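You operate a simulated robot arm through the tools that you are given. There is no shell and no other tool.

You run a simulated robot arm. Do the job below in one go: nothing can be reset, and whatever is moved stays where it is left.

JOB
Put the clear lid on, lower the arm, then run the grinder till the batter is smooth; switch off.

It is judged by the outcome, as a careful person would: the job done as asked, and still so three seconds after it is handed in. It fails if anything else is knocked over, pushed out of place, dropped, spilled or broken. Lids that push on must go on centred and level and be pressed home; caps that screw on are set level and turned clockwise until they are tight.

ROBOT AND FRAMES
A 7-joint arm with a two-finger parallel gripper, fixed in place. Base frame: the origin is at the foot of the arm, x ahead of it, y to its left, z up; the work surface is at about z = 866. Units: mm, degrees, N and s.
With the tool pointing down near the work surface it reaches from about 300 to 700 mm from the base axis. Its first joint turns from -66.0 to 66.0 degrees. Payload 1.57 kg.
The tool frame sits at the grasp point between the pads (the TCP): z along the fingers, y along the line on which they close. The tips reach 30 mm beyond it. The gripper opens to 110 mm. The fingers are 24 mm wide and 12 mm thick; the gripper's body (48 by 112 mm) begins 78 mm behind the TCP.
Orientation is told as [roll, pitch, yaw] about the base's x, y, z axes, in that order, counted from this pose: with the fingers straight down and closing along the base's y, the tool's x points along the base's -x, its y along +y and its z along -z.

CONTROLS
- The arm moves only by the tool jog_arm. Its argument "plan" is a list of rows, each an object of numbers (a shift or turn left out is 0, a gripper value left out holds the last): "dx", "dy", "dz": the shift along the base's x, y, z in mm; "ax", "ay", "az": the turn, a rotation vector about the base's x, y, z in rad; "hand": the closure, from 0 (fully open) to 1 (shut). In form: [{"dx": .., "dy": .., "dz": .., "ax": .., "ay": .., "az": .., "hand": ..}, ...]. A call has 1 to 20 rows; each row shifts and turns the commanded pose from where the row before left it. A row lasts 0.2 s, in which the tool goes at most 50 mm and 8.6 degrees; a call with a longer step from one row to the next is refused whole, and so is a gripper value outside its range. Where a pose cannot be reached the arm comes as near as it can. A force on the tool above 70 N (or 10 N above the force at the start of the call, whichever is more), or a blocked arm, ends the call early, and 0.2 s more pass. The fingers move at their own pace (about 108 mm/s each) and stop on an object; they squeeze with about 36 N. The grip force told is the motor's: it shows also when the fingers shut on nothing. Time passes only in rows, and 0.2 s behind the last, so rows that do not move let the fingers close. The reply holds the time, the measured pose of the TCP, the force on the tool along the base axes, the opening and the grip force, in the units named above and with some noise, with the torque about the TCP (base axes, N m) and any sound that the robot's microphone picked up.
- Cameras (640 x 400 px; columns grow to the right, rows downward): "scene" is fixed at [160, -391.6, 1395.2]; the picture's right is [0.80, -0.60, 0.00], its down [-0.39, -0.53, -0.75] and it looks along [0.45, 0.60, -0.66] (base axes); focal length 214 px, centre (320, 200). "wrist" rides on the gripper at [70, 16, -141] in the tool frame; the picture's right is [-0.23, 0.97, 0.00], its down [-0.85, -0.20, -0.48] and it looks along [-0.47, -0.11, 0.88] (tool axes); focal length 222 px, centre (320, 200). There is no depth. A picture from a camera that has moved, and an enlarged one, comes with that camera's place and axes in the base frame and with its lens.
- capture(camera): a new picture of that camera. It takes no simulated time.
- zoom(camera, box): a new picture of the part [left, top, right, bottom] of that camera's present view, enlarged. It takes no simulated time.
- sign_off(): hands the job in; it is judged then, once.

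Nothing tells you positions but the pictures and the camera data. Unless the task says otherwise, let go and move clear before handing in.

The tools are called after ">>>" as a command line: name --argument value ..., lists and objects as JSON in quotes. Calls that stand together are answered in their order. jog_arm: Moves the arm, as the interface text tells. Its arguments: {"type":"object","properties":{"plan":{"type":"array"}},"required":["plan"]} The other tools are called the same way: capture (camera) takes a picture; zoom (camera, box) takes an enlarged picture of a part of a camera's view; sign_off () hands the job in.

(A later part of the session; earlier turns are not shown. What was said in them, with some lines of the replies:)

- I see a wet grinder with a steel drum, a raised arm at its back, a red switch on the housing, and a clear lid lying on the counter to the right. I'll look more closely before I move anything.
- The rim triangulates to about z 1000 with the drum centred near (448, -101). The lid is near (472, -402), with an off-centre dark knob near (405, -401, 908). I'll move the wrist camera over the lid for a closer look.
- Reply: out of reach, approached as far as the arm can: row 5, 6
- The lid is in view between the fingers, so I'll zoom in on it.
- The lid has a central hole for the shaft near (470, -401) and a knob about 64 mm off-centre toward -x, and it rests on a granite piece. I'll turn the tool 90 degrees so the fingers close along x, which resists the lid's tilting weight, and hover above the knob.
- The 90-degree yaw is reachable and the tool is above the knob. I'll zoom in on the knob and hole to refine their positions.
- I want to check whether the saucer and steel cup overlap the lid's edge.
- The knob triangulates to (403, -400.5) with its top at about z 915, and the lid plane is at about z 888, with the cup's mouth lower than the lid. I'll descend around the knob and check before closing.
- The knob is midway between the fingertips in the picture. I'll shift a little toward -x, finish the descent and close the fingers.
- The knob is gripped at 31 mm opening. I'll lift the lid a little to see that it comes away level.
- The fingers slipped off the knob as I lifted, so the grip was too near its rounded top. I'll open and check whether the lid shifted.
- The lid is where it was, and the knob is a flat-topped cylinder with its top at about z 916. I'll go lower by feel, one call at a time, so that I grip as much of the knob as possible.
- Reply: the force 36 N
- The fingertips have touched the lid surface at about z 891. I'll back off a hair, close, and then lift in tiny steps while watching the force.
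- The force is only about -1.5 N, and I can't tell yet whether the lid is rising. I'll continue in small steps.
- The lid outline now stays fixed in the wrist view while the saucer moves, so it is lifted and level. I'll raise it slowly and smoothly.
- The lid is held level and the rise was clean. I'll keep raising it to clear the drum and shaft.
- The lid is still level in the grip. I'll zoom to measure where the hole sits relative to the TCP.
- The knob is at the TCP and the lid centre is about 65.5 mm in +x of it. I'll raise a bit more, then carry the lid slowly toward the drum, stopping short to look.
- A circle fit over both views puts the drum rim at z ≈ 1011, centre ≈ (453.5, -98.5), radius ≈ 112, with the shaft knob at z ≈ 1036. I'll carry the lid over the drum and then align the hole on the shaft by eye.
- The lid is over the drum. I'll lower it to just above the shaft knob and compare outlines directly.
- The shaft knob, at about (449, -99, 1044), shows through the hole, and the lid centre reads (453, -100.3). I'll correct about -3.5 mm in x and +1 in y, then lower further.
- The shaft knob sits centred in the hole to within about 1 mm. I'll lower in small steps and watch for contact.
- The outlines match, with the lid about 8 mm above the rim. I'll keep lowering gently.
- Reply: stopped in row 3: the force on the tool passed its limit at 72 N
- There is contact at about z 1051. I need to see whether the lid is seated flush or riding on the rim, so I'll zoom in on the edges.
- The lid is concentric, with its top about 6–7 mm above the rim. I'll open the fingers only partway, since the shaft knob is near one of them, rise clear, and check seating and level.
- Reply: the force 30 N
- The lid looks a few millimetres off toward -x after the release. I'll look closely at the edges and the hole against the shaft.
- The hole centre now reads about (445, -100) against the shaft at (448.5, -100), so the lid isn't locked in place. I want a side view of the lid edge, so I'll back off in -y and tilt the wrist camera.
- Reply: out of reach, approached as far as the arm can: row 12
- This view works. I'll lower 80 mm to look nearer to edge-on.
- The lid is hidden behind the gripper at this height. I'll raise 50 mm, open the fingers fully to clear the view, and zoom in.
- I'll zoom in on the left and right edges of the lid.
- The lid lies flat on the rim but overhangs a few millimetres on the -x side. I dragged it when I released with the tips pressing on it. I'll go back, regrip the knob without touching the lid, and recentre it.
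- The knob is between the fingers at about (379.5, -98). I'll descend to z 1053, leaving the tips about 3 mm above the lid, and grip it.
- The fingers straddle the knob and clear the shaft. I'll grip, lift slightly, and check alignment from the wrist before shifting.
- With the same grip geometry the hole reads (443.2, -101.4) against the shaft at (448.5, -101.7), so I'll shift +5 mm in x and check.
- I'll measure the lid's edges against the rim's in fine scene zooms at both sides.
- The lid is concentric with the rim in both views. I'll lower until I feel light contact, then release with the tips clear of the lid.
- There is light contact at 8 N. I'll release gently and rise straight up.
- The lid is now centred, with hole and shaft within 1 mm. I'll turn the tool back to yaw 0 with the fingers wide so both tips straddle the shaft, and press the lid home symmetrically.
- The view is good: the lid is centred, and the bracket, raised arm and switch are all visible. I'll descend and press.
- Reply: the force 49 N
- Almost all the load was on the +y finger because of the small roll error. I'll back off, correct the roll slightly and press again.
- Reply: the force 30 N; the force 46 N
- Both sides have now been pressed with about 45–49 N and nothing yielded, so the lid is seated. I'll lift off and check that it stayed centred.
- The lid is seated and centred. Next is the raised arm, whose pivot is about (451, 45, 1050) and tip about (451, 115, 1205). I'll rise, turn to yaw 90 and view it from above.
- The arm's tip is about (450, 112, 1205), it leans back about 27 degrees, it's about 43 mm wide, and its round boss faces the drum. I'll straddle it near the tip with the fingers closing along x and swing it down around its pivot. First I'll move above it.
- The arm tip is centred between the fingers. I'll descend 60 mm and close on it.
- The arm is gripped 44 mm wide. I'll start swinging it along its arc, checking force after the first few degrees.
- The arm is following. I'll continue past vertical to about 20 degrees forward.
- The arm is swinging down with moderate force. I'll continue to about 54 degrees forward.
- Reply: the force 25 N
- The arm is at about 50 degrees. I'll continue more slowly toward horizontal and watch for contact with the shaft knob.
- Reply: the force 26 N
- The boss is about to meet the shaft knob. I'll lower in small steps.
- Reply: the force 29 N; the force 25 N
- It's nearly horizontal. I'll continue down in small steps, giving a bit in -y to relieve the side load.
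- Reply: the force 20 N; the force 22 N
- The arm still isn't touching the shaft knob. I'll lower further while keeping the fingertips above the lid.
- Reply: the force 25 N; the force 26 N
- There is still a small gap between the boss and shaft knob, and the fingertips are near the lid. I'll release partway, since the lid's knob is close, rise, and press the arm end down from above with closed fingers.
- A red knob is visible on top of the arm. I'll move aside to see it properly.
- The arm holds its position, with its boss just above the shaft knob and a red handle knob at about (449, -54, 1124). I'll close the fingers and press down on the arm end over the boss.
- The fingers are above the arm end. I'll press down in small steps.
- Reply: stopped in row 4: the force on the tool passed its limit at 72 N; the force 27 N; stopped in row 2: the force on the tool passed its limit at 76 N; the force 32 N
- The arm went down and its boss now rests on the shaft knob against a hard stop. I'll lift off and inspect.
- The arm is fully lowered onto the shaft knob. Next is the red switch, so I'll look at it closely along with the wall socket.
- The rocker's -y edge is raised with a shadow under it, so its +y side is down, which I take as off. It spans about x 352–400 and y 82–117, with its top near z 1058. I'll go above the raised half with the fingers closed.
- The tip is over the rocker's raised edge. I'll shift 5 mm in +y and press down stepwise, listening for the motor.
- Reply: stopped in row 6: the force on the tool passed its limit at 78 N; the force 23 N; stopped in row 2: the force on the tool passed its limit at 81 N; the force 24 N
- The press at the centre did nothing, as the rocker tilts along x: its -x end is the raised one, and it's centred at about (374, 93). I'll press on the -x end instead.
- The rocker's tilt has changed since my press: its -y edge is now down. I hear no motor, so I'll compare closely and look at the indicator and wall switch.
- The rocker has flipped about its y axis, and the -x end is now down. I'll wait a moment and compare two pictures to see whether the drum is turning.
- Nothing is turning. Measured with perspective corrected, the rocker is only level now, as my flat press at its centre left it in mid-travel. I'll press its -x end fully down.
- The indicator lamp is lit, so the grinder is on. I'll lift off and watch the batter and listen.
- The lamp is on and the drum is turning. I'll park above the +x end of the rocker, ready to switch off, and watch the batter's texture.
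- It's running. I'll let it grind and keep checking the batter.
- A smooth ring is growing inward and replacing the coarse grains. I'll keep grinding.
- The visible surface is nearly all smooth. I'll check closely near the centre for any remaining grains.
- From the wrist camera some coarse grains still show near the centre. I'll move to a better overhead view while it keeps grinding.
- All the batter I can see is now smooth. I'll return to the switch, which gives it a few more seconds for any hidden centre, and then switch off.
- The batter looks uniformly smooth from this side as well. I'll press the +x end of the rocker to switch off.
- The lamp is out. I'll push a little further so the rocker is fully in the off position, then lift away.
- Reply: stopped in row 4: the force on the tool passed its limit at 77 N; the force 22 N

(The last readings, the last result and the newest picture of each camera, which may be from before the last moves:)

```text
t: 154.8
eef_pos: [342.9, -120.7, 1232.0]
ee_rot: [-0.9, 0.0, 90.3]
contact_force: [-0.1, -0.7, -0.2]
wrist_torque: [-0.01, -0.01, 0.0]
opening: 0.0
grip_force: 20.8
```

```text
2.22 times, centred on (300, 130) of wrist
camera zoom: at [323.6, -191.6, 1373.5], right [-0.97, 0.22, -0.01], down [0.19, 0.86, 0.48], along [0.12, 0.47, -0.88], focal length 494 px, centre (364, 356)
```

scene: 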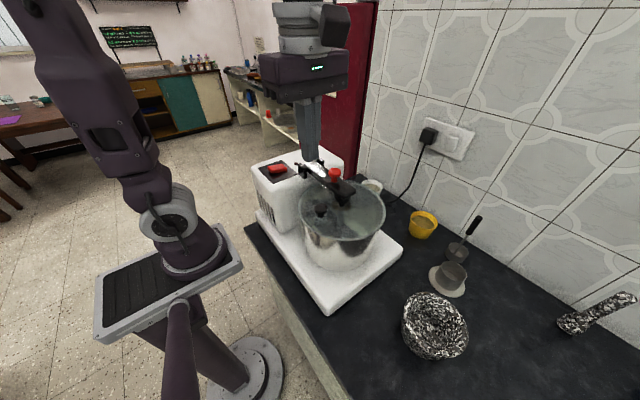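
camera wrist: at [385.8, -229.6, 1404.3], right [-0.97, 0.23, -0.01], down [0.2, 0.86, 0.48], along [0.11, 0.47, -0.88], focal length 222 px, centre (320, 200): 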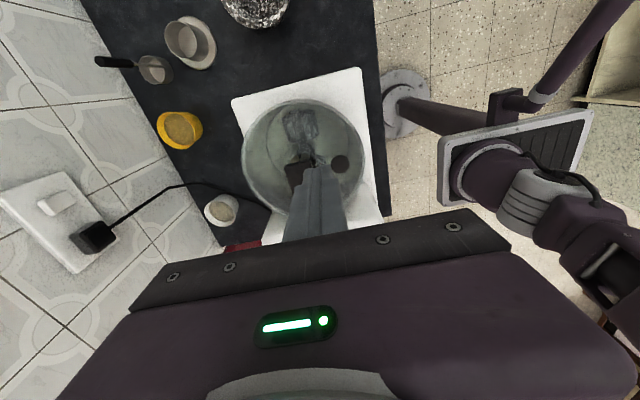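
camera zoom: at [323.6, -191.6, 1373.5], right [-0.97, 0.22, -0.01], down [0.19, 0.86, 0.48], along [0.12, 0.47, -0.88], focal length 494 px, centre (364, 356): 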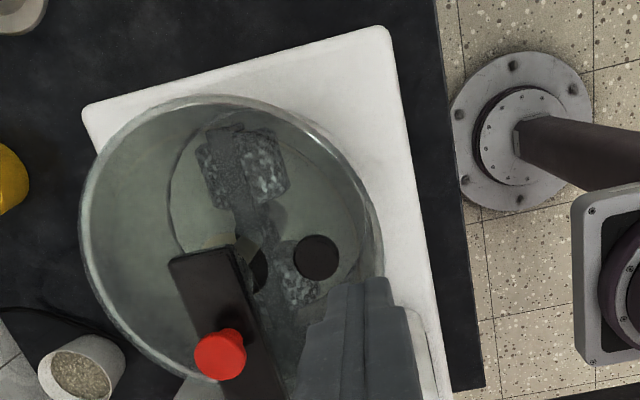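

The switch is off and the lamp is dark. I'll confirm that the drum has stopped, that no grains remain at the centre, and that the lid and arm stay put.

>>> zoom --camera "wrist" --box '[240, 85, 350, 185]'

>>> jog_arm --plan '[{"dx": -5, "dy": -10, "dz": 20}, {"dy": -20, "dz": 20}, {"dy": -20}, {}, {}]'

>>> zoom --camera "scene" --box '[285, 170, 395, 260]'

>>> zoom --camera "wrist" --box '[240, 60, 380, 200]'

>>> jog_arm --plan '[{}, {}, {}, {}, {}]'

>>> zoom --camera "scene" --box '[285, 170, 395, 260]'

```text
4.00 times, centred on (295, 135) of wrist
camera zoom: at [323.6, -191.6, 1373.5], right [-0.97, 0.22, -0.01], down [0.19, 0.86, 0.48], along [0.12, 0.47, -0.88], focal length 888 px, centre (420, 460)
```

zoom: 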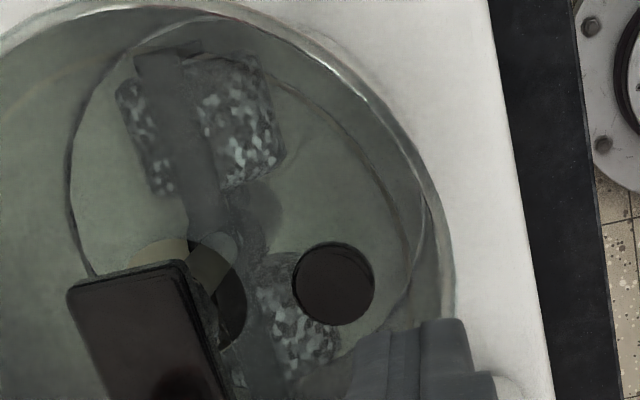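

```text
t: 156.0
eef_pos: [338.4, -170.1, 1272.3]
ee_rot: [-0.7, 0.0, 90.1]
contact_force: [-0.6, 0.4, 0.5]
wrist_torque: [0.01, -0.03, -0.02]
opening: 0.1
grip_force: 21.2
```

```text
4.44 times, centred on (340, 215) of scene
camera zoom: at [160.0, -391.6, 1395.2], right [0.8, -0.6, 0.0], down [-0.39, -0.53, -0.75], along [0.45, 0.6, -0.66], focal length 953 px, centre (231, 133)
```

zoom: 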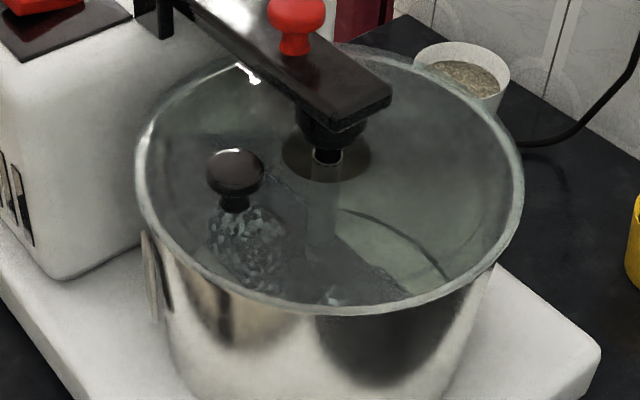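

```text
2.86 times, centred on (310, 130) of wrist
camera zoom: at [320.0, -240.2, 1413.7], right [-0.97, 0.22, -0.01], down [0.19, 0.86, 0.48], along [0.12, 0.47, -0.88], focal length 635 px, centre (349, 400)
```

zoom: 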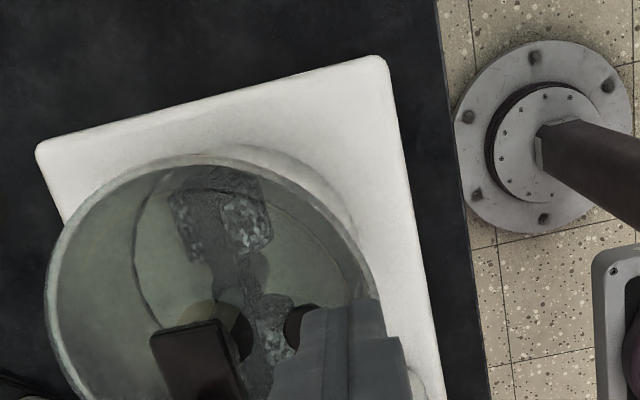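

```text
t: 157.2
eef_pos: [338.1, -169.9, 1272.3]
ee_rot: [-0.8, 0.1, 90.1]
contact_force: [-1.5, 0.0, 0.3]
wrist_torque: [-0.05, -0.06, -0.03]
opening: 0.0
grip_force: 21.3
```

```text
4.44 times, centred on (340, 215) of scene
camera zoom: at [160.0, -391.6, 1395.2], right [0.8, -0.6, 0.0], down [-0.39, -0.53, -0.75], along [0.45, 0.6, -0.66], focal length 953 px, centre (231, 133)
```

zoom: 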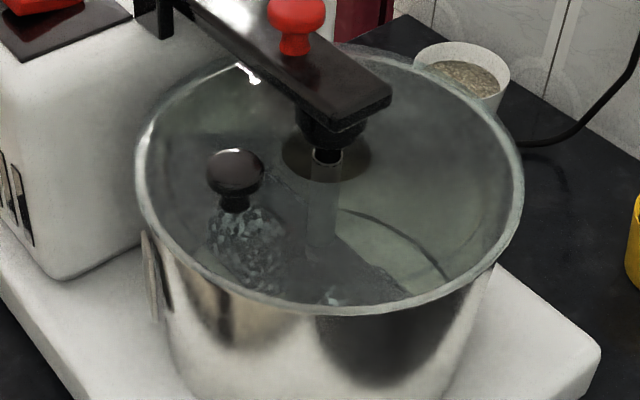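

The drum has stopped. One grainy patch beside the second stone needs a closer look.

>>> zoom --camera "wrist" --box '[270, 120, 330, 180]'

>>> zoom --camera "scene" --box '[310, 200, 375, 245]'

>>> jog_arm --plan '[{"dz": -20, "dy": 20}, {"dz": -20, "dy": 25}, {"dy": 15, "dx": -20}, {"dx": -20}, {}]'

>>> capture --camera "wrist"

>>> zoom --camera "wrist" --box '[210, 90, 310, 190]'

```text
6.67 times, centred on (300, 150) of wrist
camera zoom: at [320.0, -240.1, 1413.7], right [-0.97, 0.22, -0.01], down [0.19, 0.86, 0.48], along [0.12, 0.47, -0.88], focal length 1481 px, centre (453, 533)
```

zoom: 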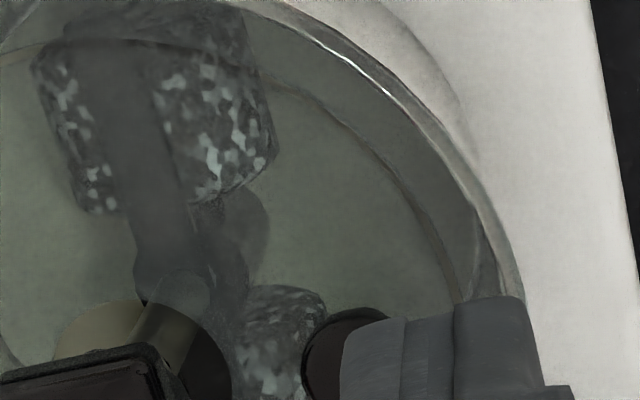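

```text
8.89 times, centred on (342, 222) of scene
camera zoom: at [160.0, -391.6, 1395.2], right [0.8, -0.6, 0.0], down [-0.39, -0.53, -0.75], along [0.45, 0.6, -0.66], focal length 1906 px, centre (120, 0)
```

zoom: 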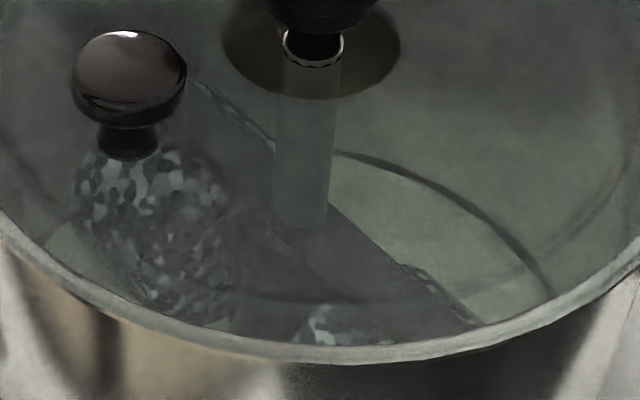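

```text
t: 158.4
eef_pos: [299.2, -110.3, 1233.4]
ee_rot: [-0.7, 0.0, 90.0]
contact_force: [0.0, 0.4, -0.1]
wrist_torque: [-0.02, -0.03, -0.02]
opening: 0.0
grip_force: 21.7
```

```text
taken
camera wrist: at [280.0, -180.3, 1374.5], right [-0.97, 0.22, -0.01], down [0.19, 0.86, 0.48], along [0.12, 0.47, -0.88], focal length 222 px, centre (320, 200)
```

wrist: 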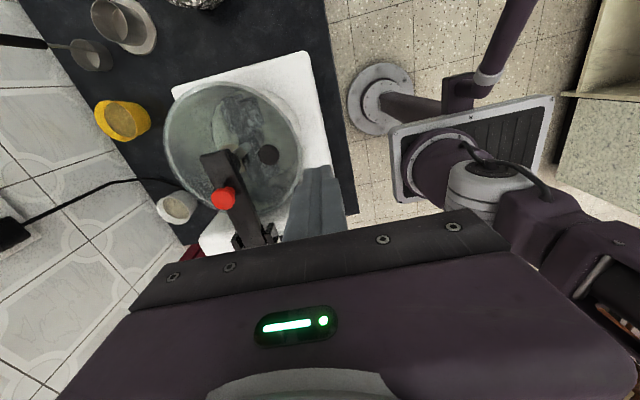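

```text
4.00 times, centred on (260, 140) of wrist
camera zoom: at [280.0, -180.3, 1374.5], right [-0.97, 0.22, -0.01], down [0.19, 0.86, 0.48], along [0.12, 0.47, -0.88], focal length 888 px, centre (560, 440)
```

zoom: 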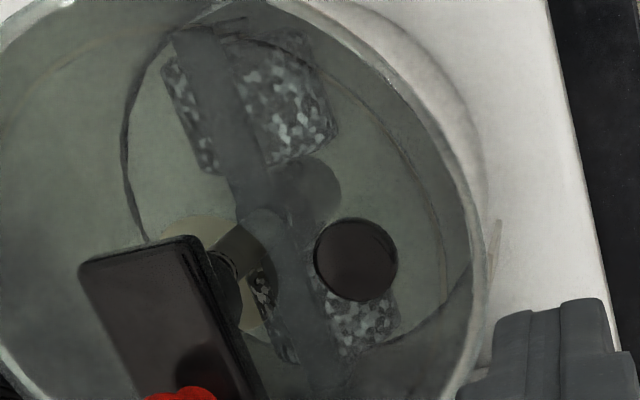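

The batter is uniformly smooth everywhere I can see, including through the hole. The drum is stopped, the switch and lamp are off, the lid is centred and level, the arm is down, and the gripper is clear. I'm handing in.

>>> sign_off

```text
The job is handed in.
```

The job is done and handed in. The clear lid is on the drum, the arm is lowered onto the shaft knob, the batter has been ground smooth, and the grinder is switched off.

- **Lid:** It shifted about 5 mm when I first let go, so I picked it up again and recentred it to within about 1 mm. I then pressed each side with about 45–49 N and it didn't give any further.
- **Arm:** I swung it down by hand-over grip and then pressed the end until it hit a hard stop on the shaft knob.
- **Grinding:** It ran for about 30 seconds. All the batter I could see through the lid and the centre hole was smooth; a little directly under the stones and bar was out of view.
- **Switch:** The lamp is dark and the drum had stopped turning in the last pictures.

My first lift of the lid slipped off its knob, but the lid stayed in place on the mortar. In the last pictures nothing was knocked over or spilled, and the gripper is clear.
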